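You operate a simulated robot arm through the tools that you are given. There is no shell and no other tool.

The job below is to be done with a simulated robot arm. You get a single attempt, and the scene is never put back.

JOB
Put things in order on the top of the wide bench. At the end: the spelt canister stands on top of the yellow spool; the wheat jar stands where the blue folded cloth stood; the blue folded cloth stands where the spelt canister stood; the black tin stands where the wheat jar stood; whatever was shut is shut again. Leave all else as you found it, and nothing knocked over.

It is judged by the outcome, as a careful person would: the job done as asked, and still so three seconds after it is handed in. It fails if anything else is knocked over, pushed out of place, dropped, spilled or broken. Flat cloth is picked up by pressing the open fingertips on it (5 to 10 N) and closing them slowly along it; thin cloth reads only 2 to 8 mm in the jaws.

ROBOT AND FRAMES
A 6-joint arm with a two-finger parallel gripper, fixed in place. Base frame: the origin is at the foot of the arm, x ahead of it, y to its left, z up; the work surface is at about z = 0. Units: mm, degrees, N and s.
With the tool pointing down near the work surface it reaches from about 160 to 420 mm from the base axis. Its first joint turns from -66.0 to 66.0 degrees. Payload 1.57 kg.
The tool frame sits at the grasp point between the pads (the TCP): z along the fingers, y along the line on which they close. The tips reach 30 mm beyond it. The gripper opens to 80 mm. The fingers are 17 mm wide and 12 mm thick; the gripper's body (40 by 82 mm) begins 80 mm behind the TCP.
Orientation is that of the tool frame in the base frame, as a unit quaternion [x, y, z, w]. With the fingers straight down and closing along the base's y, the tool's x points along the base's -x, its y along +y and its z along -z.

CONTROLS
- The arm moves only by the tool drive_tool. Its argument "increments" is a list that holds one entry, the list of rows, each a list of 7 numbers: the shift along the base's x, y, z in units of 40 mm (1.0 is 40 mm), then the turn, a rotation vector about the base's x, y, z in units of 8 degrees (1.0 is 8 degrees), then the opening in per cent of the stroke, from 0 (shut) to 100 (fully open). In form: [[[x, y, z, rx, ry, rz, grip], ...]]. A call has 1 to 20 rows; each row shifts and turns the commanded pose from where the row before left it. A call with a number of a shift or a turn outside -1 to 1 is refused whole. Each row takes 0.2 s and may step no farther than 50 mm and 8.6 degrees from the row before; otherwise, or with a gripper value out of range, the whole call is refused. Where a pose cannot be reached the arm comes as near as it can. A force on the tool above 40 N (or 10 N above the force at the start of the call, whichever is more), or a blocked arm, ends the call early, and 0.2 s more pass. Each finger travels about 153 mm/s and halts on what it meets, pressing with about 41 N; the grip force reading is that of the motor and also rises with nothing between the fingers. The clock runs only during rows and for 0.2 s after the last one: add rows that do not move to give the fingers time. It gives the time, the measured TCP pose, the force on the tool (base axes), the opening and the grip force at its end, in the units of the frame above (readings bear some noise), with the torque about the TCP (base axes, N m) and any sound that the robot's microphone picked up, and new pictures: "views" is both (left out), scene, wrist or none.
- Cameras (640 x 400 px; columns grow to the right, rows downward): "scene" is fixed at [48.1, -333.6, 421.5]; the picture's right is [0.79, -0.62, 0.00], its down [-0.44, -0.56, -0.71] and it looks along [0.44, 0.56, -0.71] (base axes); focal length 214 px, centre (320, 200). "wrist" rides on the gripper at [72, -7, -122] in the tool frame; the picture's right is [0.09, 1.00, 0.00], its down [-0.84, 0.08, -0.54] and it looks along [-0.54, 0.05, 0.84] (tool axes); focal length 238 px, centre (320, 200).
- probe_pixels(camera, pixels): for up to 12 pixels [column, row] of the newest picture of that camera ("zoom" is the newest enlarged one), the place [x, y, z] in the base frame of the surface seen there, good to about 2 mm, but the place of the scene camera against the robot may be out by one fixed shift of up to 18 mm in any direction. No time passes.
- enlarge(camera, box): a new picture of the part [left, top, right, bottom] of that camera's present view, enlarged. No time passes.
- close_job(): hands the job in; it is judged then, once.

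Leave the gripper open and the arm clear of the work at the hand-in unless told otherwise.

The tools are called as a command line: name --argument value ..., lists and objects as JSON in quotes. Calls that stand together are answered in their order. drive_tool: Moves the arm, as the interface text tells. Its arguments: {"type":"object","properties":{"increments":{"type":"array","items":{"type":"array","items":{"type":"array","items":{"type":"number"}}}},"views":{"type":"string","enum":["both","scene","wrist","none"]}},"required":["increments"]} The other tools are called the same way: probe_pixels (camera, pixels) gives the place of the surface under pixels of a picture; enlarge (camera, box) takes an enlarged picture of a part of a camera's view; close_job () hands the job in.

At the start:

```text
time: 0.0
ee_pos: [228.0, -15.3, 256.7]
tcp_rot: [0.0, 1.0, 0.0, 0.001]
force: [0.0, 0.1, -0.4]
moment: [0.0, -0.01, -0.01]
opening: 80.1
grasp_force: 0.1
```

scene: 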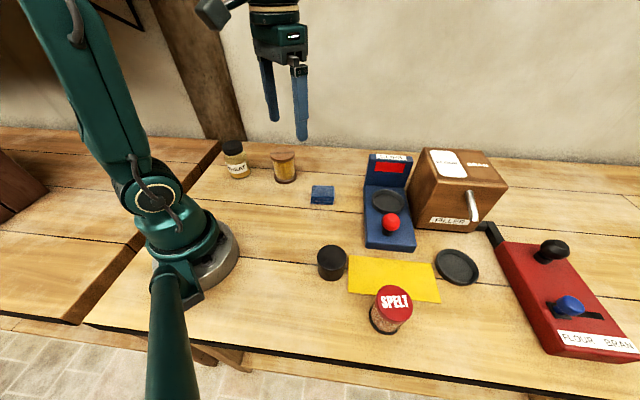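
wrist: 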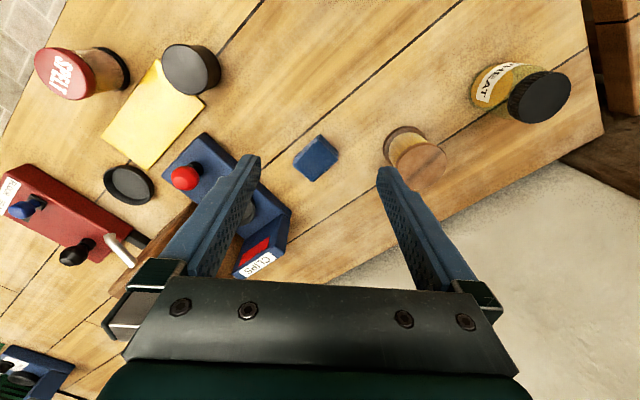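

I see the wheat jar at scene (236,160), a yellow spool at (284,167), the blue folded cloth at (322,195), a black tin at (331,262), a yellow sheet at (395,278), and the spelt canister at (390,310). I'll enlarge the scene for detail and probe positions.

enlarge --camera "scene" --box '[200, 120, 360, 220]'

enlarge --camera "scene" --box '[300, 230, 500, 355]'

enlarge --camera "scene" --box '[350, 130, 640, 370]'

enlarge --camera "wrist" --box '[0, 0, 320, 200]'

enlarge --camera "wrist" --box '[280, 40, 600, 240]'

```text
4.00 times, centred on (280, 170) of scene
```

zoom: 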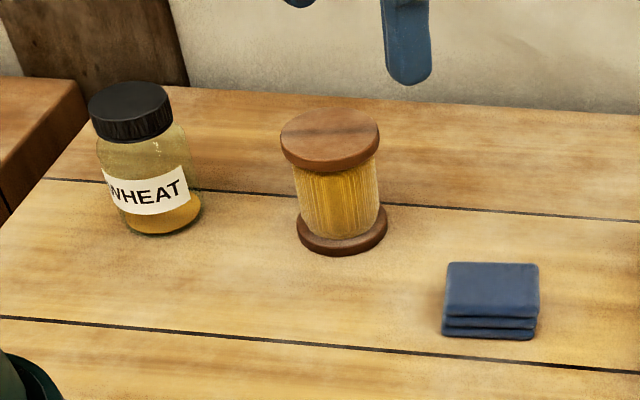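

```text
3.20 times, centred on (400, 292) of scene
```

zoom: 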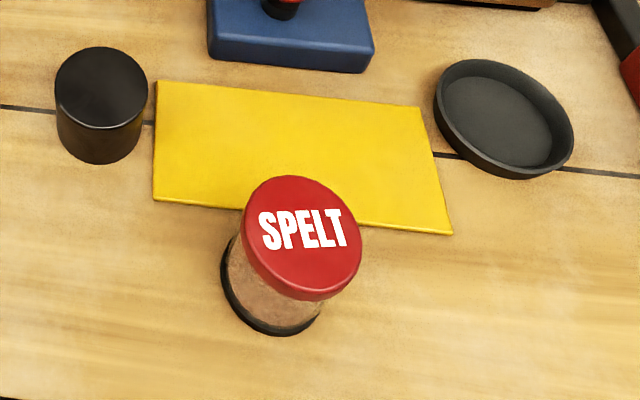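

```text
1.67 times, centred on (495, 250) of scene
```

zoom: 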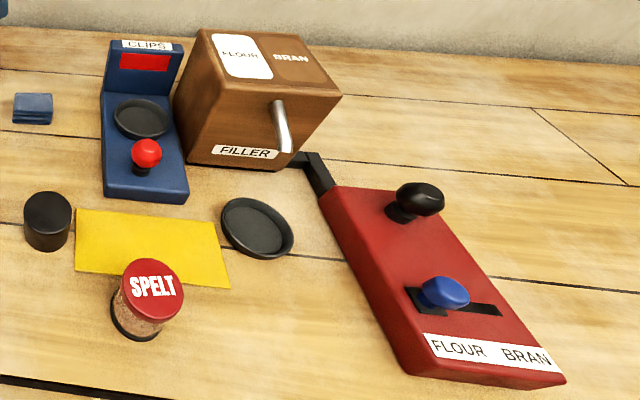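

```text
2.00 times, centred on (160, 100) of wrist
```

zoom: 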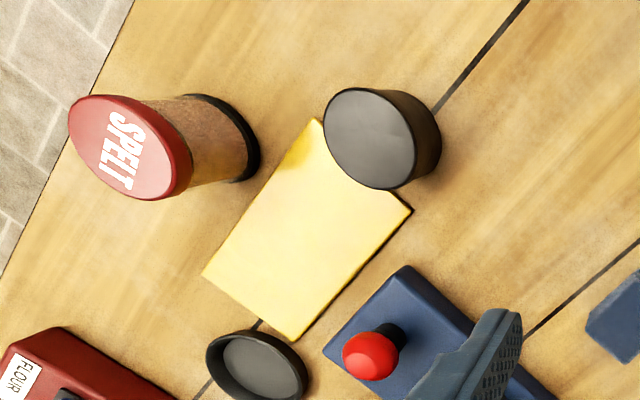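

```text
2.00 times, centred on (440, 140) of wrist
```

zoom: 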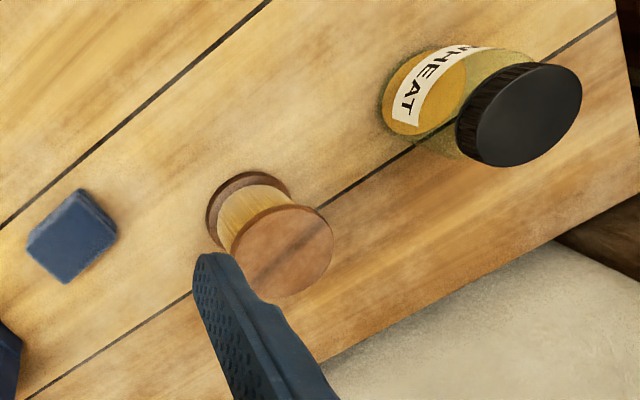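

I'll measure the objects with probes: first in the wrist picture, which is tied to the robot, then the same features in the scene picture to find its shift.

probe_pixels --camera "wrist" --pixels '[[316, 157], [428, 160], [540, 97], [490, 95], [191, 70], [62, 74], [298, 160], [336, 152], [318, 137], [310, 180], [405, 135], [446, 165]]'

probe_pixels --camera "scene" --pixels '[[322, 191], [283, 155], [233, 146], [331, 252], [396, 299], [238, 178], [285, 182], [323, 203], [332, 279], [383, 330], [457, 267], [395, 278]]'

```text
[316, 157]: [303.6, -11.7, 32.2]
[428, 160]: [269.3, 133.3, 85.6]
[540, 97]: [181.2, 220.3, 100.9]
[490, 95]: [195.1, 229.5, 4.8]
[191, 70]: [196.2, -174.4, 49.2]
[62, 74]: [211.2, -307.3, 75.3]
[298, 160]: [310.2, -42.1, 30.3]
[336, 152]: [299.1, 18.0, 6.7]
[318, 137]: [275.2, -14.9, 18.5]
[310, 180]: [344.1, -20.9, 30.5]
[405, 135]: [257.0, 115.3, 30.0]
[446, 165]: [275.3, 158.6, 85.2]
```

```text
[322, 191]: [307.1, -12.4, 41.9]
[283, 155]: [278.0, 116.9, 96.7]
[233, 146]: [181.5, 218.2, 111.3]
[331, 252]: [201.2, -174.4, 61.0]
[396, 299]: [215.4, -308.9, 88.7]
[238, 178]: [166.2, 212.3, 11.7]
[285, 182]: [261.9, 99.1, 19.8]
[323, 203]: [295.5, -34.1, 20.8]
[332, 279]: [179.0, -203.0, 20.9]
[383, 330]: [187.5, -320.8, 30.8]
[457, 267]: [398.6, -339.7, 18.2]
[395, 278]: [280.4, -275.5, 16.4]
```

The shift between the cameras seems to be about 10–12 mm in z. Next I'll probe the table and the object outlines more finely in the wrist picture.

probe_pixels --camera "wrist" --pixels '[[260, 100], [350, 100], [450, 60], [380, 200], [155, 110], [190, 125], [150, 165], [104, 135], [158, 62], [125, 75], [100, 60], [128, 185]]'

probe_pixels --camera "scene" --pixels '[[260, 215], [300, 220], [450, 330], [330, 310], [349, 290], [352, 256], [440, 302], [430, 265], [348, 262], [332, 245], [318, 250], [345, 250]]'

```text
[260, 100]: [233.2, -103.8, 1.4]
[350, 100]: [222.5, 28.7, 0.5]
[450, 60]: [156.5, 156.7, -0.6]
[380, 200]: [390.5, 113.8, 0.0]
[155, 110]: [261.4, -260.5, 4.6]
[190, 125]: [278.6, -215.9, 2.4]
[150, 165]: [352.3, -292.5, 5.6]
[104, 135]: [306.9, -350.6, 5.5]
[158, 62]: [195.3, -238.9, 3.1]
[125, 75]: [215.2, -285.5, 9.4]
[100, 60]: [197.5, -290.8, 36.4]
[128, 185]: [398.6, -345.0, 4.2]
```

```text
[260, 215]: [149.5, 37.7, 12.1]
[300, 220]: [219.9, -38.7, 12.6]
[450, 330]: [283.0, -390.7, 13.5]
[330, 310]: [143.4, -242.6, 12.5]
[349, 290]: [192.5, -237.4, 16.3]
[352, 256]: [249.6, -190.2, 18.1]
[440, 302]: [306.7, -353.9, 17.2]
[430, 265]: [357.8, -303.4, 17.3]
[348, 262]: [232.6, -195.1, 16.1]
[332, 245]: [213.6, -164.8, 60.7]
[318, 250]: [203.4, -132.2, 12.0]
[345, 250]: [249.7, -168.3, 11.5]
```

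The table reads z≈0 in the wrist camera and about 12 in the scene camera. The yellow sheet is about 4 mm thick, and its edge is close to the spelt canister. I'll fly high over the spelt canister, about (206,-303,200), to see it closely before gripping.

drive_tool --increments '[[[-0.07, -0.9, -0.18, 0, 0, 0, 100], [-0.07, -0.9, -0.18, 0, 0, 0, 100], [-0.07, -0.9, -0.18, 0, 0, 0, 100], [-0.07, -0.9, -0.18, 0, 0, 0, 100], [-0.07, -0.9, -0.18, 0, 0, 0, 100], [-0.07, -0.9, -0.18, 0, 0, 0, 100], [-0.07, -0.9, -0.18, 0, 0, 0, 100], [-0.07, -0.9, -0.18, 0, 0, 0, 100], [0, 0, 0, 0, 0, 0, 100]]]' --views "both"

```text
time: 2.0
ee_pos: [205.9, -301.6, 194.6]
tcp_rot: [0.0, 1.0, 0.001, 0.001]
force: [-0.8, -0.3, 0.6]
moment: [0.01, 0.0, -0.01]
opening: 80.1
grasp_force: 0.1
```

scene: 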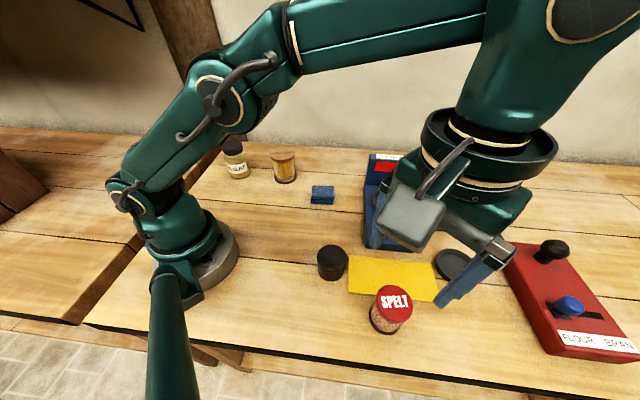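
wrist: 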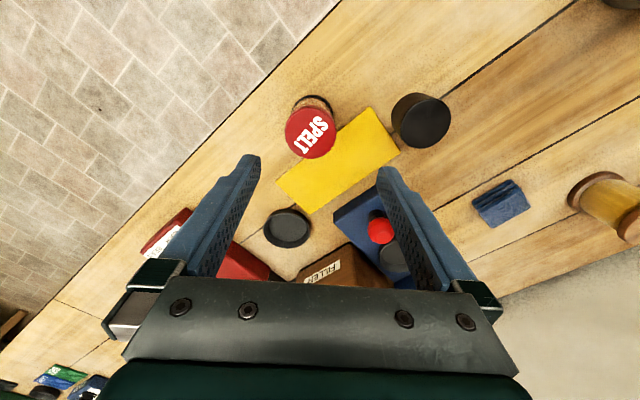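

The spelt canister is now at wrist (311,130). I'll enlarge and probe it to find its centre and width.

enlarge --camera "wrist" --box '[250, 75, 410, 175]'

probe_pixels --camera "wrist" --pixels '[[311, 133], [287, 133], [335, 133], [311, 110], [311, 156], [315, 99], [330, 110], [340, 132], [304, 151], [420, 118], [390, 118], [449, 118]]'

```text
4.00 times, centred on (330, 125) of wrist
```

zoom: 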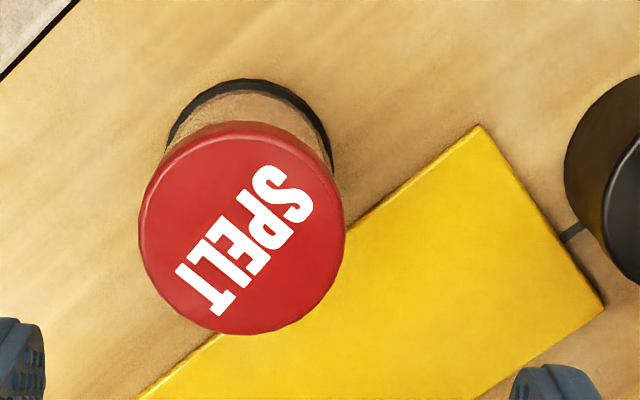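

```text
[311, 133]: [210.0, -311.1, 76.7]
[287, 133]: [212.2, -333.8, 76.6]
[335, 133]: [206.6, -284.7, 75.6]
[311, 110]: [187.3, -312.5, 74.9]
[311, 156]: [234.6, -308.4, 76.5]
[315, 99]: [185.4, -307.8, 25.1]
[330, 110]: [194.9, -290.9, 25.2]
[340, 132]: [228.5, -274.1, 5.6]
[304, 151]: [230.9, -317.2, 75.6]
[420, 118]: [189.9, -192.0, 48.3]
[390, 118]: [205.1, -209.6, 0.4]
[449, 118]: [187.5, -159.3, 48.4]
```

The spelt lid is centred near (209.5,-311) with its top at z≈76, and it's about 54 mm across. I'll turn the tool +24° so both fingers clear the yellow sheet, centre over the canister and go down to z≈125, with the tips about 20 mm above the lid.

drive_tool --increments '[[[0.03, -0.08, -0.4, 0, 0, 1, 100], [0.03, -0.08, -0.4, 0, 0, 1, 100], [0.03, -0.07, -0.4, 0, 0, 1, 100], [0, 0, -0.5, 0, 0, 0, 100], [0, 0, 0, 0, 0, 0, 100]]]' --views "both"

```text
time: 3.2
ee_pos: [209.2, -313.7, 129.5]
tcp_rot: [-0.209, 0.978, 0.001, 0.002]
force: [0.5, 1.4, -0.1]
moment: [0.02, 0.03, 0.02]
opening: 79.7
grasp_force: 0.1
```

scene: 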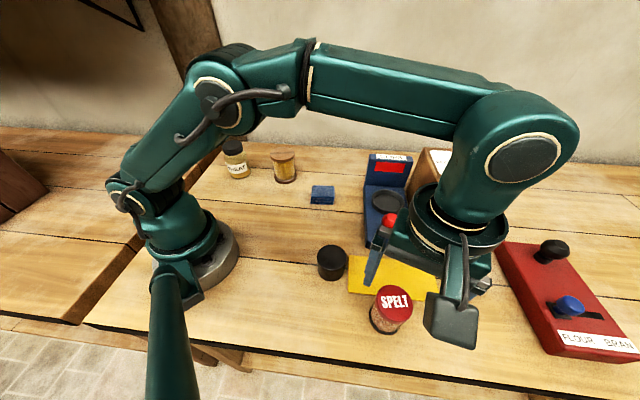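
wrist: 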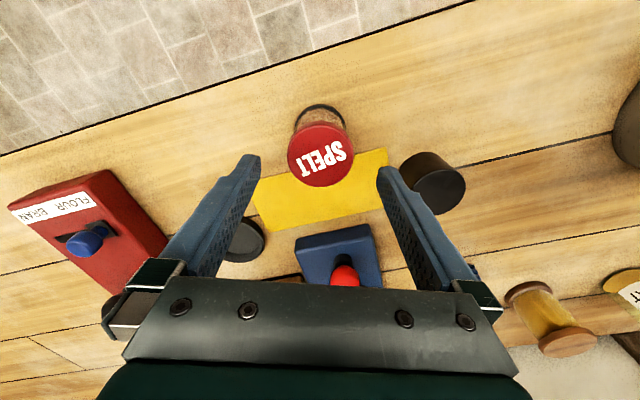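

The tool is turned. Next I'll probe the lid edges from here to check centring. The lid is at wrist (320,156).

enlarge --camera "wrist" --box '[240, 90, 400, 190]'

probe_pixels --camera "wrist" --pixels '[[320, 155], [291, 155], [350, 155], [320, 128], [320, 183], [320, 107], [300, 120], [341, 118], [255, 200], [388, 160], [260, 180], [382, 150]]'

```text
4.00 times, centred on (320, 140) of wrist
```

zoom: 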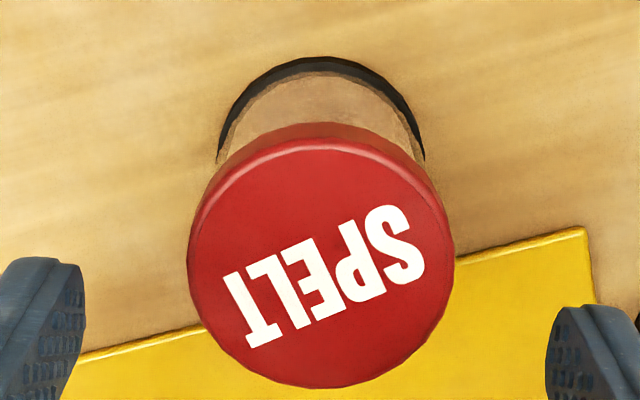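

```text
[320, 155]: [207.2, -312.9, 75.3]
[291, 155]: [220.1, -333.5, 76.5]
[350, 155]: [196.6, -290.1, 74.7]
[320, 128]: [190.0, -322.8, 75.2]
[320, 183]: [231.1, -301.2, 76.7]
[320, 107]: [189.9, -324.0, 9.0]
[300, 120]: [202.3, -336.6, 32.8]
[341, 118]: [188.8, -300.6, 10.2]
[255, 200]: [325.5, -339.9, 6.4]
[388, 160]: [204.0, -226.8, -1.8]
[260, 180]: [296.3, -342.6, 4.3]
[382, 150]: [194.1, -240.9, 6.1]
```

The lid centre comes out at (208.2,-312.3), 56 mm across. I'm about 1.7 mm off, so I'll correct that, lower with open fingers to z≈40 (tips at about 10, above the 4 mm sheet), and stop before closing.

drive_tool --increments '[[[-0.025, 0.035, -0.3, 0, 0, 0, 100], [0, 0, -0.4, 0, 0, 0, 100], [0, 0, -0.4, 0, 0, 0, 100], [0, 0, -0.4, 0, 0, 0, 100], [0, 0, -0.4, 0, 0, 0, 100], [0, 0, -0.3, 0, 0, 0, 100], [0, 0, 0, 0, 0, 0, 100]]]' --views "both"

```text
time: 4.8
ee_pos: [208.3, -312.0, 42.5]
tcp_rot: [-0.208, 0.978, 0.0, 0.002]
force: [-1.4, 0.3, -0.9]
moment: [0.01, -0.01, -0.01]
opening: 80.0
grasp_force: 0.0
```

scene: 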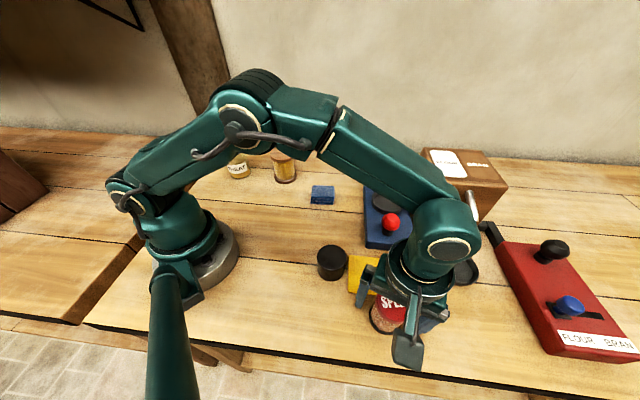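
wrist: 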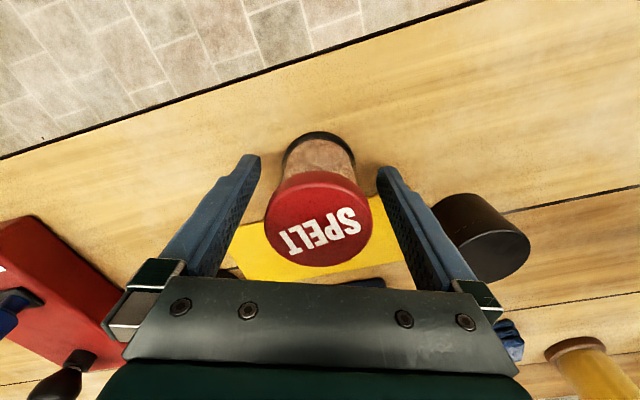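

Both fingers straddle the canister with clear space, tips at about z=12. Next I'll close slowly on it.

drive_tool --increments '[[[0, 0, 0, 0, 0, 0, 88], [0, 0, 0, 0, 0, 0, 78], [0, 0, 0, 0, 0, 0, 72], [0, 0, 0, 0, 0, 0, 66], [0, 0, 0, 0, 0, 0, 58], [0, 0, 0, 0, 0, 0, 50], [0, 0, 0, 0, 0, 0, 50]]]' --views "wrist"

```text
time: 6.4
ee_pos: [209.1, -312.2, 44.2]
tcp_rot: [-0.208, 0.978, 0.001, 0.002]
force: [-0.3, 0.8, 0.0]
moment: [0.02, -0.06, -0.02]
opening: 52.9
grasp_force: 41.3
```

wrist: 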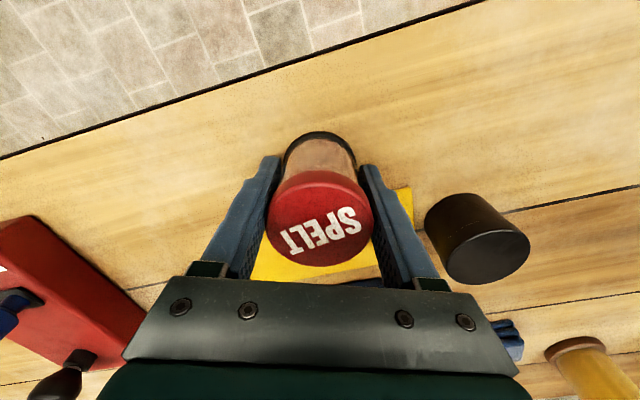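

The grip holds at 52.9 mm with 41 N. I'll lift about 16 mm and check that the whole canister comes up, not just the lid.

drive_tool --increments '[[[0, 0, 0.2, 0, 0, 0, 50], [0, 0, 0.2, 0, 0, 0, 50], [0, 0, 0, 0, 0, 0, 50]]]' --views "both"

enlarge --camera "wrist" --box '[240, 110, 400, 210]'

enlarge --camera "scene" --box '[320, 240, 480, 370]'

```text
time: 7.2
ee_pos: [209.3, -313.0, 58.9]
tcp_rot: [-0.208, 0.978, 0.001, 0.002]
force: [0.7, -0.8, -1.7]
moment: [0.03, 0.0, 0.0]
opening: 52.7
grasp_force: 40.8
```

scene: 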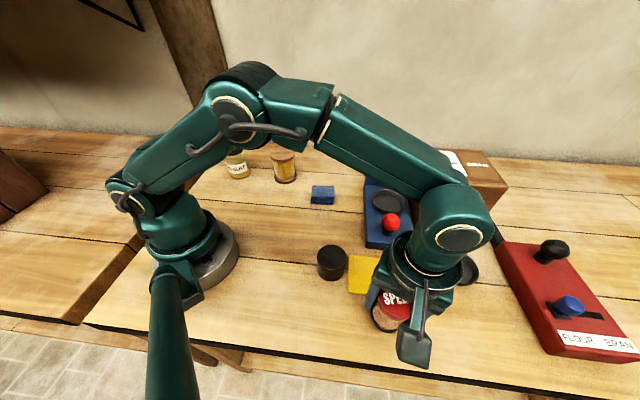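
wrist: 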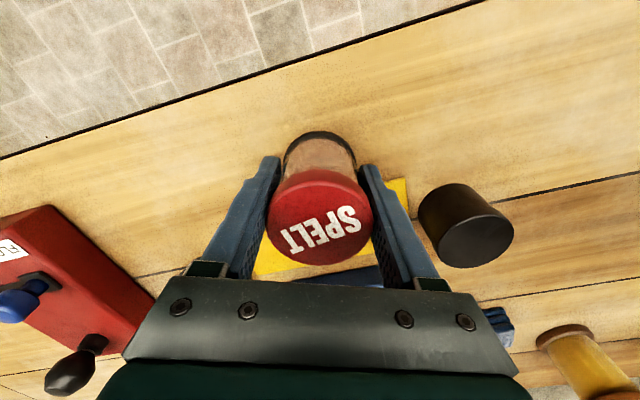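

```text
4.00 times, centred on (320, 160) of wrist
```

zoom: 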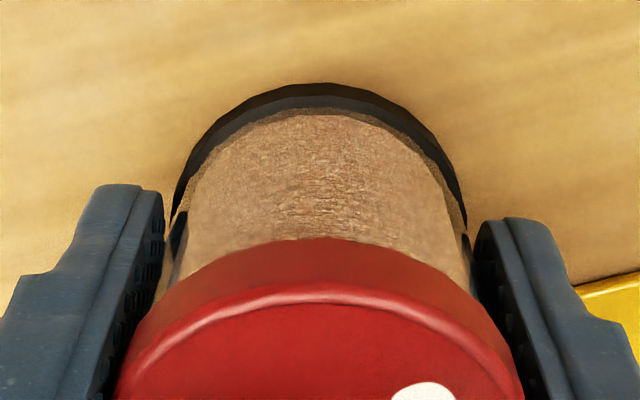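

```text
3.08 times, centred on (400, 305) of scene
```

zoom: 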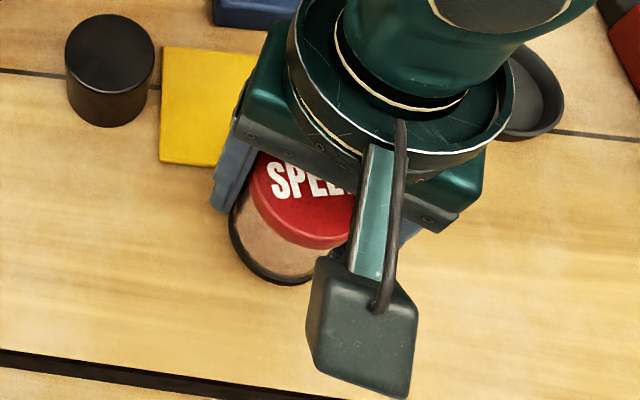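

The whole canister came up at about 0.2 kg, and TCP 43 corresponds to its base on the table. Next I'll raise it to z≈209, then swing to about (275,40), just short of the spool, turning back to 0° on the way. From there I can see the spool from the side of the load.

drive_tool --increments '[[[0, 0, 0.75, 0, 0, 0, 50], [0, 0, 0.75, 0, 0, 0, 50], [0, 0, 0.75, 0, 0, 0, 50], [0, 0, 0.75, 0, 0, 0, 50], [0, 0, 0.75, 0, 0, 0, 50], [0.1375, 0.735, 0, 0, 0, -0.5, 50], [0.1375, 0.735, 0, 0, 0, -0.5, 50], [0.1375, 0.735, 0, 0, 0, -0.5, 50], [0.1375, 0.735, 0, 0, 0, -0.5, 50], [0.1375, 0.735, 0, 0, 0, -0.5, 50], [0.1375, 0.735, 0, 0, 0, -0.5, 50], [0.1375, 0.735, 0, 0, 0, 0, 50], [0.1375, 0.735, 0, 0, 0, 0, 50], [0.1375, 0.735, 0, 0, 0, 0, 50], [0.1375, 0.735, 0, 0, 0, 0, 50], [0.1375, 0.735, 0, 0, 0, 0, 50], [0.1375, 0.735, 0, 0, 0, 0, 50], [0, 0, 0, 0, 0, 0, 50], [0, 0, 0, 0, 0, 0, 50]]]' --views "both"

```text
time: 11.2
ee_pos: [375.0, -45.8, 178.7]
tcp_rot: [0.0, 1.0, 0.001, -0.001]
force: [-0.1, 0.2, -2.3]
moment: [0.02, 0.04, -0.01]
opening: 52.8
grasp_force: 41.0
out of reach, approached as far as the arm can: row 5, 6, 7, 8, 9, 10, 11, 12, 13, 14, 15
```

scene: 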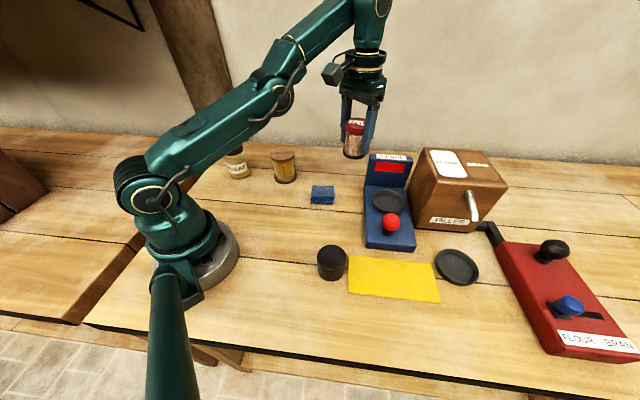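
wrist: 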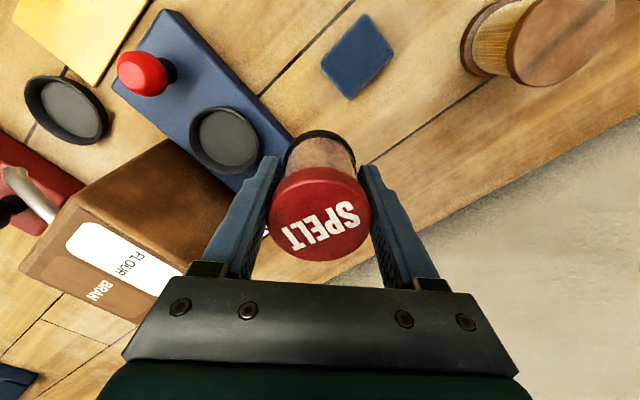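

The arm couldn't hold that height far out and slid outward to (375,-46,179). The force is small, everything still stands, and the canister is firmly held. I'll continue in small steps at this height towards (330,15,180) to get the spool fully in view.

drive_tool --increments '[[[-0.4, 0.5, 0, 0, 0, 0, 50], [-0.4, 0.5, 0, 0, 0, 0, 50], [-0.4, 0.5, 0, 0, 0, 0, 50], [0, 0, 0, 0, 0, 0, 50]]]' --views "both"

```text
time: 12.2
ee_pos: [378.5, 15.1, 178.8]
tcp_rot: [0.0, 1.0, 0.0, -0.001]
force: [0.3, -0.6, -2.1]
moment: [0.02, -0.01, -0.01]
opening: 52.6
grasp_force: 40.9
out of reach, approached as far as the arm can: row 1, 2, 3
```

scene: 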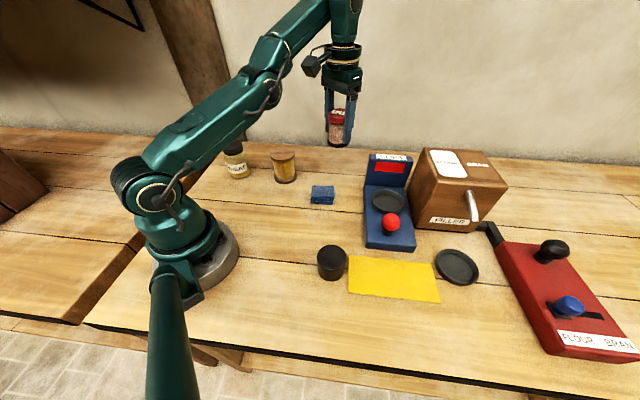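
wrist: 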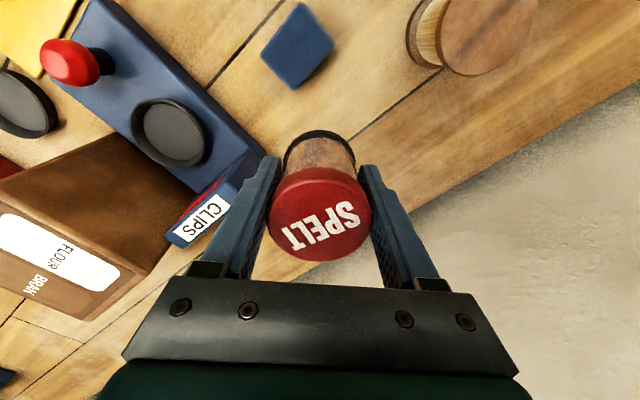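

Inward moves are being refused at this stretched pose, so the arm seems stuck at the limit of its reach. There's free space below the canister, with its base at about z=136, so I'll step straight down 30 mm to let the elbow bend, then see whether inward motion comes back.

drive_tool --increments '[[[0, 0, -0.25, 0, 0, 0, 50], [0, 0, -0.25, 0, 0, 0, 50], [0, 0, -0.25, 0, 0, 0, 50], [0, 0, 0, 0, 0, 0, 50]]]' --views "none"

```text
time: 13.2
ee_pos: [380.9, 13.3, 155.9]
tcp_rot: [-0.001, 1.0, 0.0, 0.003]
force: [-0.2, -0.2, -2.2]
moment: [0.0, 0.0, -0.02]
opening: 52.7
grasp_force: 40.6
out of reach, approached as far as the arm can: row 1, 2
```

It's moving down along the limit, now at (381,13,156), and the last row was fully reached. Next I'll try inward in x with small steps.

drive_tool --increments '[[[-0.2, 0, -0.15, 0, 0, 0, 50], [-0.3, 0, -0.1, 0, 0, 0, 50], [-0.3, 0, 0, 0, 0, 0, 50], [0, 0, 0, 0, 0, 0, 50]]]' --views "scene"

```text
time: 14.2
ee_pos: [350.1, 12.6, 145.8]
tcp_rot: [0.0, 1.0, 0.0, 0.001]
force: [0.1, 0.4, -1.8]
moment: [-0.02, 0.03, 0.02]
opening: 52.6
grasp_force: 41.0
```

scene: 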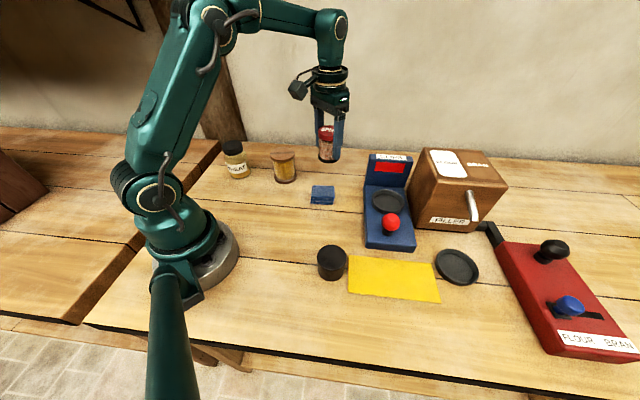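

It's free again, now at (350,13,146). I'll move in to about (325,30,170), clear of the reach limit, to view the spool.

drive_tool --increments '[[[-0.3, 0.15, 0.2, 0, 0, 0, 50], [-0.3, 0.15, 0.2, 0, 0, 0, 50], [0, 0.15, 0.2, 0, 0, 0, 50], [0, 0, 0, 0, 0, 0, 50]]]' --views "wrist"

```text
time: 15.2
ee_pos: [326.4, 31.2, 169.2]
tcp_rot: [0.0, 1.0, -0.001, 0.002]
force: [-1.0, -0.3, -2.7]
moment: [0.03, 0.01, -0.02]
opening: 52.7
grasp_force: 41.3
```

wrist: 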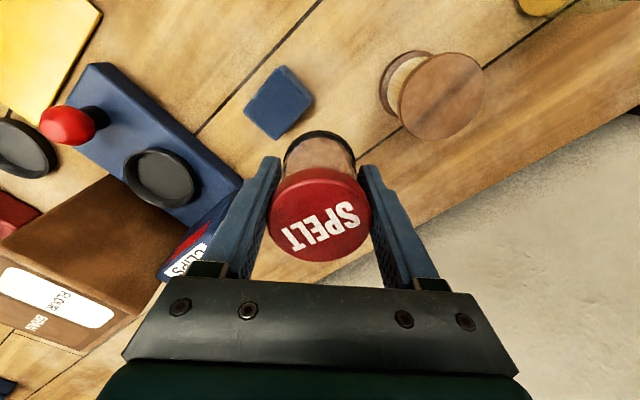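

The spool's top disc is fully visible at wrist (441,96). I'll enlarge and probe it, and the cloth at (278,102).

enlarge --camera "wrist" --box '[370, 40, 498, 150]'

probe_pixels --camera "wrist" --pixels '[[441, 96], [403, 96], [478, 96], [441, 60], [441, 132], [415, 75], [465, 118], [278, 102], [249, 100], [307, 102], [281, 70], [275, 134]]'

enlarge --camera "wrist" --box '[230, 50, 330, 150]'

```text
3.64 times, centred on (434, 95) of wrist
```

zoom: 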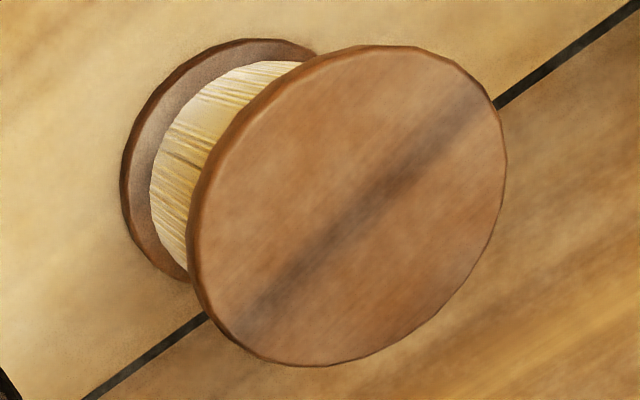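

```text
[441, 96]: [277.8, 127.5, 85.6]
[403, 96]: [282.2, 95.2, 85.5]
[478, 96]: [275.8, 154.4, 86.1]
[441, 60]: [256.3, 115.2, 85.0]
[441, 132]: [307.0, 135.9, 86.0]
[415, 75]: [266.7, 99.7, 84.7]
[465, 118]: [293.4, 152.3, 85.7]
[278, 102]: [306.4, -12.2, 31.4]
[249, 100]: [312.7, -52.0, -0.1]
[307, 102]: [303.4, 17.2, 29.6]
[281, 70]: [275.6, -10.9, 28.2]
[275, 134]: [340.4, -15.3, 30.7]
```

```text
4.00 times, centred on (280, 100) of wrist
```

zoom: 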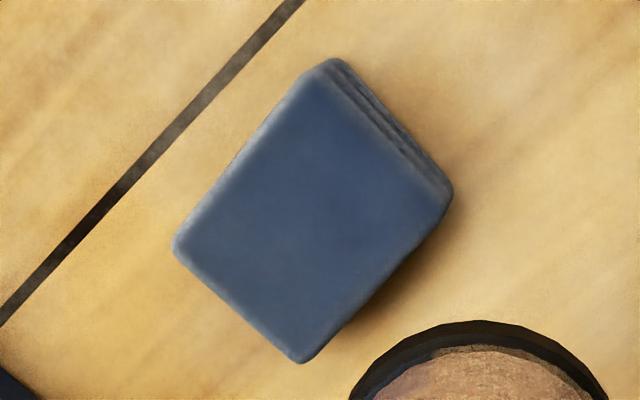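

The spool's top is at z≈85.5 with a radius near 34 mm, which is wider than the canister. I'll probe points just inside the disc rim in an enlarged view to fix its centre.

enlarge --camera "wrist" --box '[370, 40, 498, 150]'

probe_pixels --camera "zoom" --pixels '[[198, 240], [498, 150], [385, 54], [300, 358], [240, 125], [455, 280], [470, 90], [220, 325], [300, 70], [400, 335], [345, 205], [505, 170]]'

```text
3.64 times, centred on (434, 95) of wrist
```

zoom: 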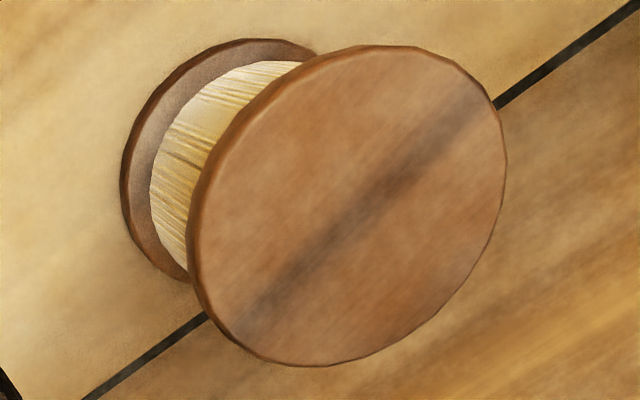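

```text
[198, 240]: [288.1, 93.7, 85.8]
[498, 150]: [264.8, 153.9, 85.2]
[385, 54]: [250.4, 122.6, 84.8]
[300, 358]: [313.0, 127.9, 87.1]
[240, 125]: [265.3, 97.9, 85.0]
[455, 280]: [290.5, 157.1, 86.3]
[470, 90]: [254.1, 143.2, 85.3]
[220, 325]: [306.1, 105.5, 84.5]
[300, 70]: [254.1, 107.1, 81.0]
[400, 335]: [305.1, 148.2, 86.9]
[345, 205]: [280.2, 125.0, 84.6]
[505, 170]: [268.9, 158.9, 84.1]
```

The rim points fit a circle of centre (281,126) and radius about 33. I'll carry the canister over it at this height, with its base about 40 mm above the spool, then lower to 8 mm above.

drive_tool --increments '[[[-0.284, 0.5925, 0, 0, 0, 0, 50], [-0.284, 0.5925, 0, 0, 0, 0, 50], [-0.284, 0.5925, 0, 0, 0, 0, 50], [-0.284, 0.5925, 0, 0, 0, 0, 50], [0, 0, 0, 0, 0, 0, 50], [0, 0, -0.4, 0, 0, 0, 50], [0, 0, -0.4, 0, 0, 0, 50], [0, 0, 0, 0, 0, 0, 50]]]' --views "both"

enlarge --camera "scene" --box '[220, 60, 380, 200]'

enlarge --camera "wrist" --box '[240, 80, 400, 200]'

```text
time: 17.0
ee_pos: [277.9, 126.7, 139.7]
tcp_rot: [0.001, 1.0, 0.0, 0.002]
force: [0.7, -0.4, -2.4]
moment: [0.01, 0.01, 0.01]
opening: 52.9
grasp_force: 40.6
```

scene: 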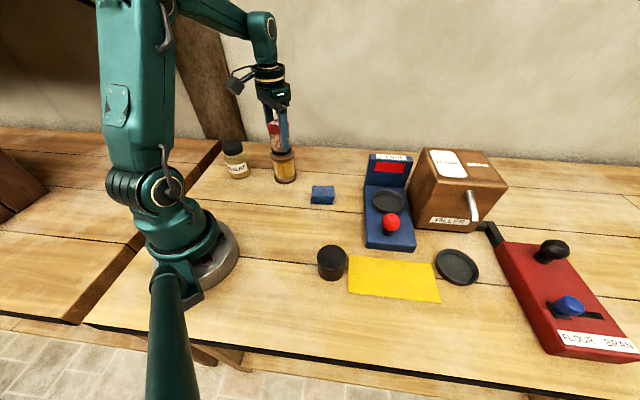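
wrist: 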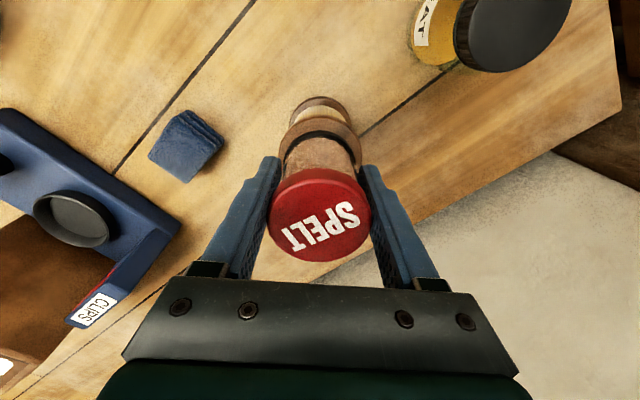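

```text
2.86 times, centred on (300, 130) of scene
```

zoom: 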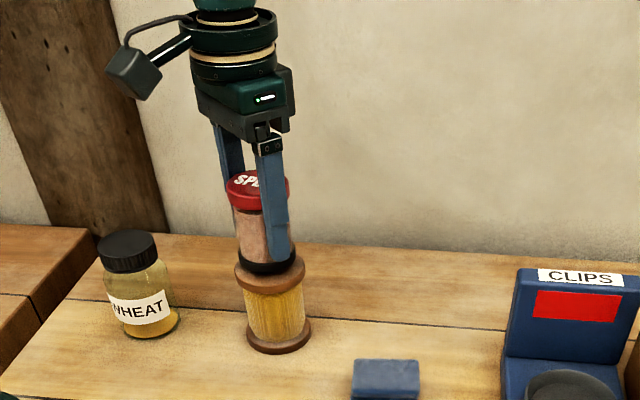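

```text
3.33 times, centred on (320, 140) of wrist
```

zoom: 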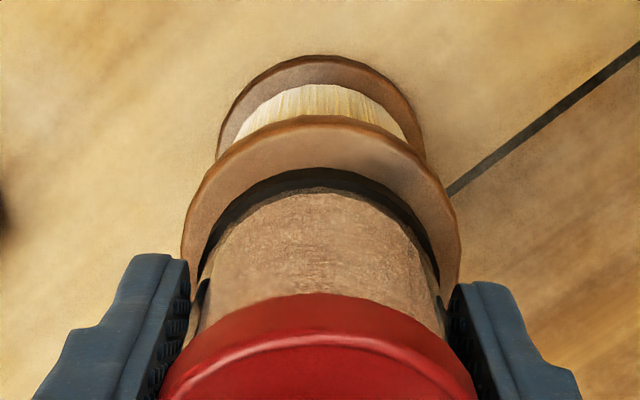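

The canister is centred over the spool to about a millimetre, with its base about 10 mm above the disc. I'll lower it gently and watch the force.

drive_tool --increments '[[[0.03, 0, -0.075, 0, 0, 0, 50], [0, 0, -0.075, 0, 0, 0, 50], [0, 0, -0.05, 0, 0, 0, 50], [0, 0, 0, 0, 0, 0, 50], [0, 0, 0, 0, 0, 0, 50]]]' --views "none"

```text
time: 18.2
ee_pos: [280.4, 126.5, 131.7]
tcp_rot: [0.0, 1.0, 0.0, 0.002]
force: [-2.5, -0.6, 9.5]
moment: [-0.07, 0.11, -0.04]
opening: 52.4
grasp_force: 41.1
```

The force has changed to +9.5 N, so the canister is resting on the spool. I'll ease up slightly to relieve the pressing, then check before opening.

drive_tool --increments '[[[0, 0, 0.02, 0, 0, 0, 50], [0, 0, 0, 0, 0, 0, 50]]]' --views "both"

enlarge --camera "scene" --box '[240, 80, 340, 200]'

enlarge --camera "wrist" --box '[240, 80, 400, 200]'

```text
time: 18.8
ee_pos: [281.1, 125.9, 132.1]
tcp_rot: [0.0, 1.0, 0.0, 0.002]
force: [1.7, 1.1, 3.1]
moment: [0.05, -0.15, 0.03]
opening: 52.7
grasp_force: 40.5
```

scene: 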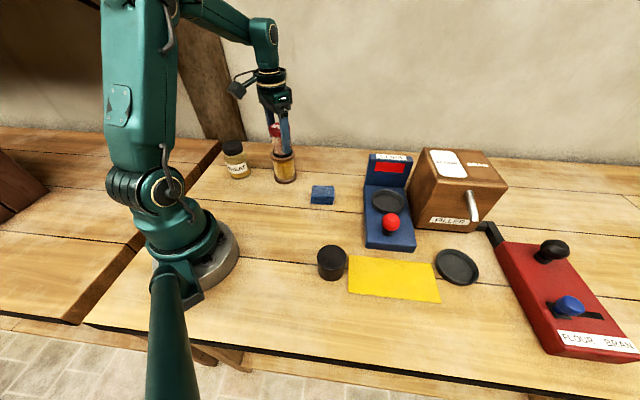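
wrist: 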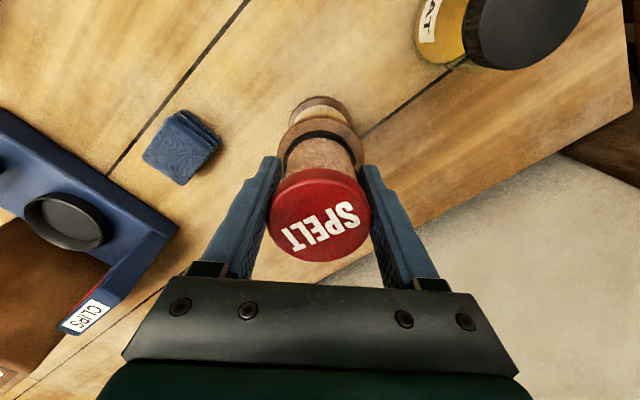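

```text
3.33 times, centred on (290, 140) of scene
```

zoom: 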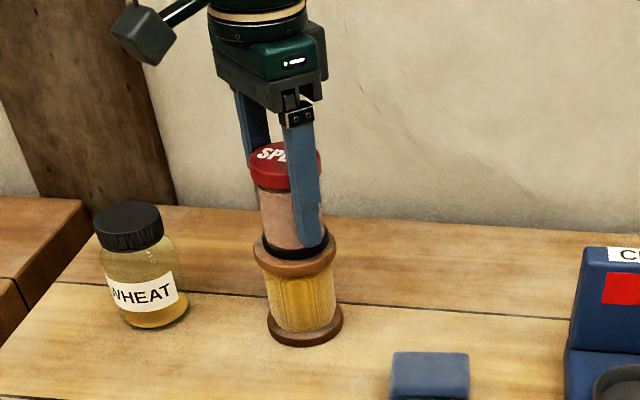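

```text
3.33 times, centred on (320, 140) of wrist
```

zoom: 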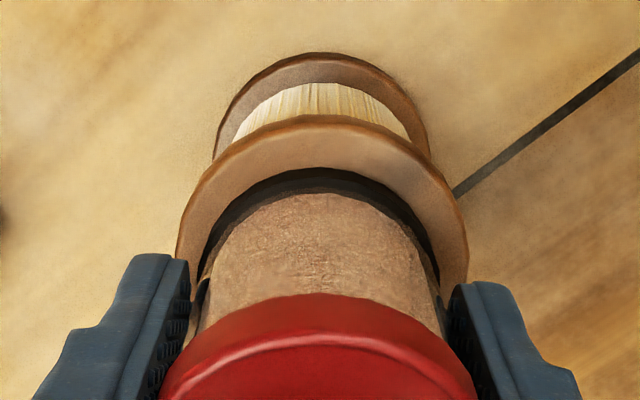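

The canister is seated centrally on the spool with a light load. I'll open slowly.

drive_tool --increments '[[[0, 0, 0, 0, 0, 0, 64], [0, 0, 0, 0, 0, 0, 67], [0, 0, 0, 0, 0, 0, 70], [0, 0, 0, 0, 0, 0, 74], [0, 0, 0, 0, 0, 0, 80], [0, 0, 0, 0, 0, 0, 90], [0, 0, 0, 0, 0, 0, 100], [0, 0, 0, 0, 0, 0, 100]]]' --views "both"

enlarge --camera "scene" --box '[240, 80, 340, 200]'

```text
time: 20.6
ee_pos: [279.7, 127.2, 130.8]
tcp_rot: [0.0, 1.0, 0.0, 0.002]
force: [-0.1, 0.4, 0.7]
moment: [-0.04, 0.01, 0.01]
opening: 79.9
grasp_force: 0.0
```

scene: 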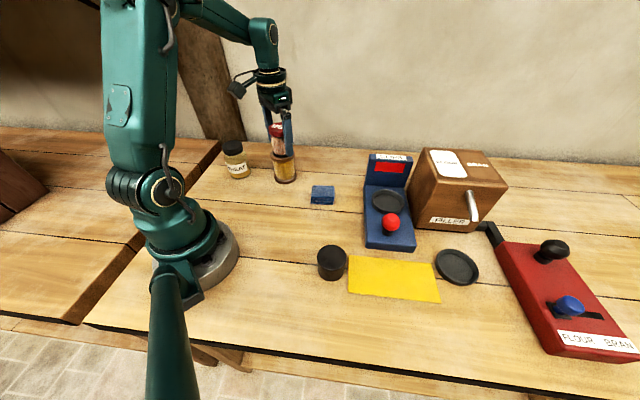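
wrist: 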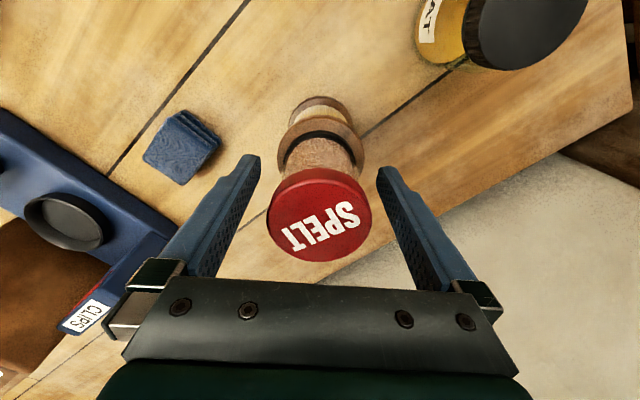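

```text
3.33 times, centred on (290, 140) of scene
```

zoom: 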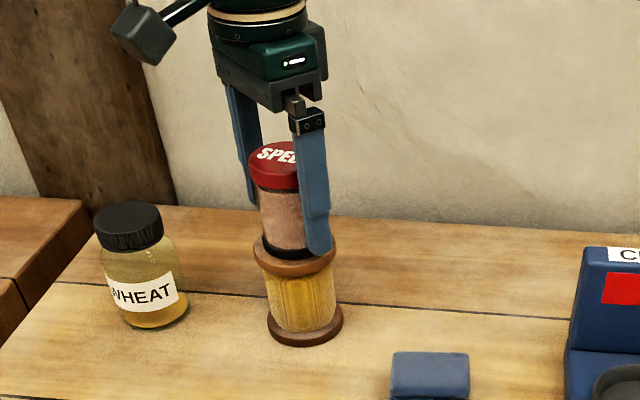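

It's released and standing. Next I'll rise straight up to z≈205 so the tips clear the lid at about 162. In the same step I'll probe the clips press so I know its height and edges.

probe_pixels --camera "scene" --pixels '[[390, 156], [372, 158], [366, 240], [364, 212], [368, 190], [412, 248], [390, 222], [389, 200], [430, 150], [433, 215], [311, 197], [335, 187]]'

drive_tool --increments '[[[0, 0, 0.4, 0, 0, 0, 100], [0, 0, 0.5, 0, 0, 0, 100], [0, 0, 0.5, 0, 0, 0, 100], [0, 0, 0.5, 0, 0, 0, 100], [0, 0, 0, 0, 0, 0, 100]]]' --views "both"

```text
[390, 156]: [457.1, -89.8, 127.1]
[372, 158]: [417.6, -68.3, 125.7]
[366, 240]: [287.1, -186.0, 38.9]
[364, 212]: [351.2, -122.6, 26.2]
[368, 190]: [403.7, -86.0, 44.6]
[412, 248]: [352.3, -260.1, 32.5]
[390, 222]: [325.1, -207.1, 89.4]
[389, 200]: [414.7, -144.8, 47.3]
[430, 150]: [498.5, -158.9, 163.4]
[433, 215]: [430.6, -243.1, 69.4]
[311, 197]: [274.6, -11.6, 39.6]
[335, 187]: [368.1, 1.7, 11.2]
```

```text
time: 21.8
ee_pos: [281.9, 124.6, 207.6]
tcp_rot: [0.0, 1.0, 0.0, 0.002]
force: [-1.1, 0.2, -0.8]
moment: [-0.02, 0.0, 0.0]
opening: 79.9
grasp_force: 0.1
```

scene: 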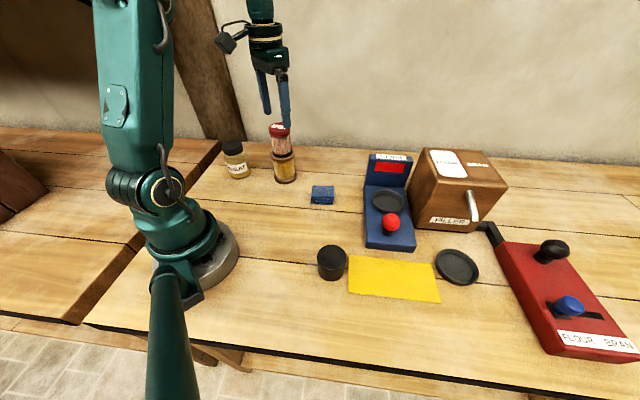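
wrist: 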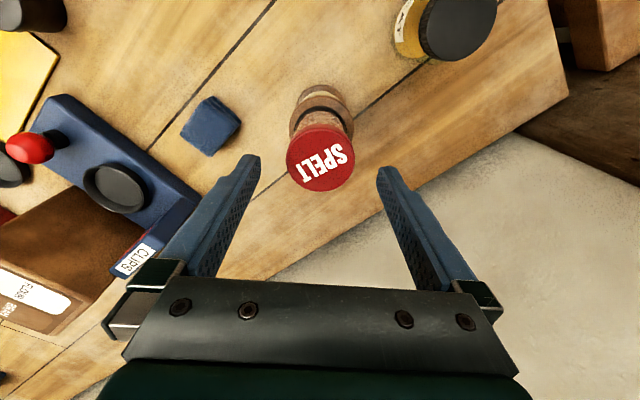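

The spelt canister stands on the spool at wrist (318,160). Next is the cloth: about 60×43 mm, 31 mm tall, centred near (309.5,-15), long side at about -39°. I'll move over it, turn -39° and lower to z≈130 for a closer look.

drive_tool --increments '[[[0.1435, -0.7025, 0, 0, 0, -0.975, 100], [0.1435, -0.7025, 0, 0, 0, -0.975, 100], [0.1435, -0.7025, 0, 0, 0, -0.975, 100], [0.1435, -0.7025, 0, 0, 0, -0.975, 100], [0.1435, -0.7025, 0, 0, 0, -0.975, 100], [0, 0, -0.48, 0, 0, 0, 100], [0, 0, -0.48, 0, 0, 0, 100], [0, 0, -0.48, 0, 0, 0, 100], [0, 0, -0.48, 0, 0, 0, 100], [0, 0, 0, 0, 0, 0, 100]]]' --views "both"

enlarge --camera "wrist" --box '[240, 80, 400, 200]'

```text
time: 24.0
ee_pos: [310.0, -13.4, 131.6]
tcp_rot: [0.334, 0.942, 0.0, 0.002]
force: [0.2, 0.1, -1.0]
moment: [-0.02, 0.02, -0.01]
opening: 80.1
grasp_force: 0.0
```

scene: 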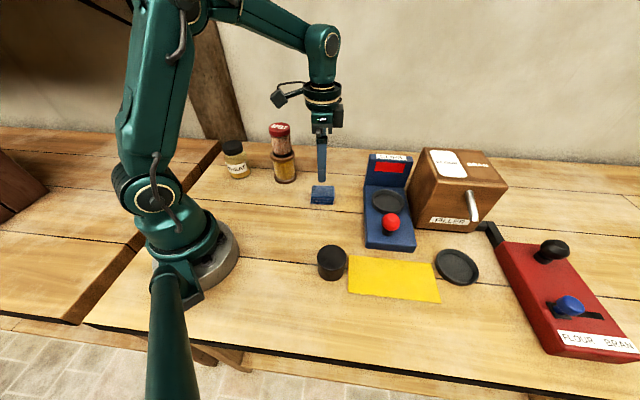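
wrist: 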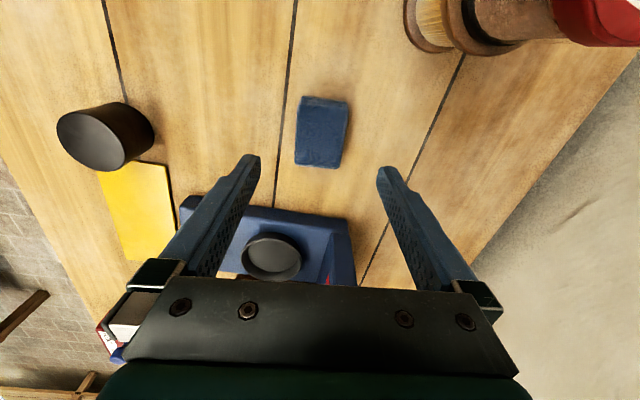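

```text
3.33 times, centred on (320, 140) of wrist
```

zoom: 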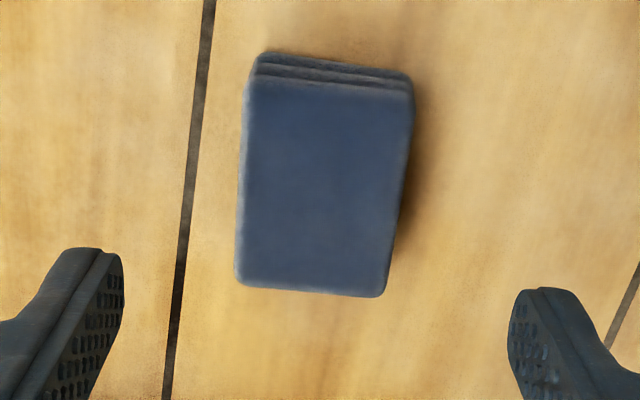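

The cloth is centred under the TCP within about 1 mm and square to the jaws, 44 mm wide. Its recorded place is (310,-15). I'll lower to TCP z≈38, so the tips are at about 8 on both sides, and stop.

drive_tool --increments '[[[0.01, -0.02, -0.4, 0, 0, 0, 100], [0, 0, -0.4, 0, 0, 0, 100], [0, 0, -0.4, 0, 0, 0, 100], [0, 0, -0.4, 0, 0, 0, 100], [0, 0, -0.4, 0, 0, 0, 100], [0, 0, -0.32, 0, 0, 0, 100], [0, 0, 0, 0, 0, 0, 100]]]' --views "both"

```text
time: 25.6
ee_pos: [308.8, -15.4, 37.5]
tcp_rot: [0.334, 0.943, -0.001, 0.001]
force: [0.7, 0.0, 0.7]
moment: [0.02, 0.05, 0.01]
opening: 80.0
grasp_force: 0.0
```

scene: 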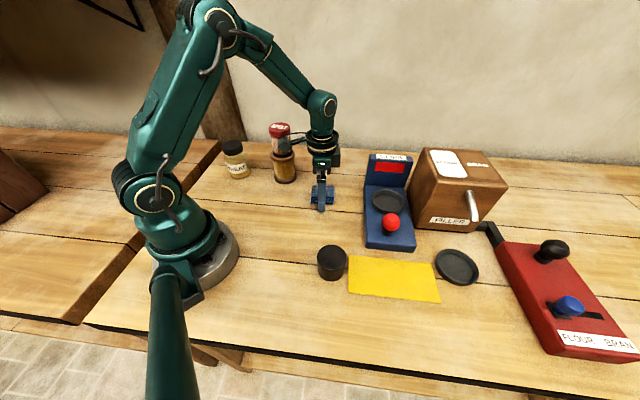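
wrist: 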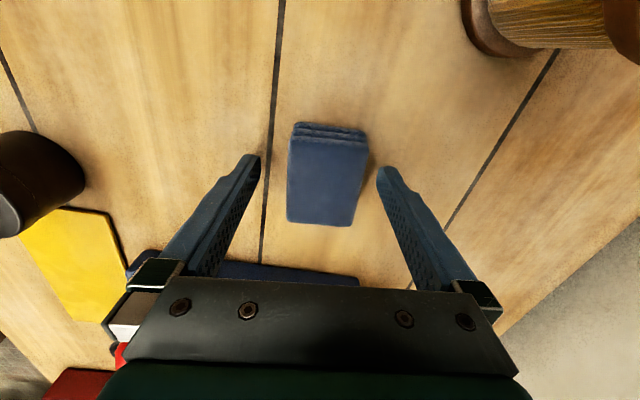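

The cloth sits between the fingers with space on both sides. I'll close slowly.

drive_tool --increments '[[[0, 0, 0, 0, 0, 0, 85], [0, 0, 0, 0, 0, 0, 72], [0, 0, 0, 0, 0, 0, 62], [0, 0, 0, 0, 0, 0, 57], [0, 0, 0, 0, 0, 0, 52], [0, 0, 0, 0, 0, 0, 46], [0, 0, 0, 0, 0, 0, 40], [0, 0, 0, 0, 0, 0, 40]]]' --views "wrist"

```text
time: 27.4
ee_pos: [308.6, -16.1, 36.5]
tcp_rot: [0.334, 0.943, 0.0, 0.002]
force: [0.4, -0.1, 1.7]
moment: [0.0, 0.01, -0.03]
opening: 47.2
grasp_force: 40.7
```

wrist: 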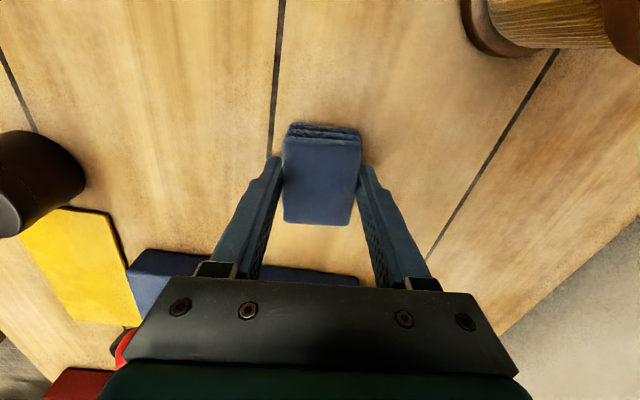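

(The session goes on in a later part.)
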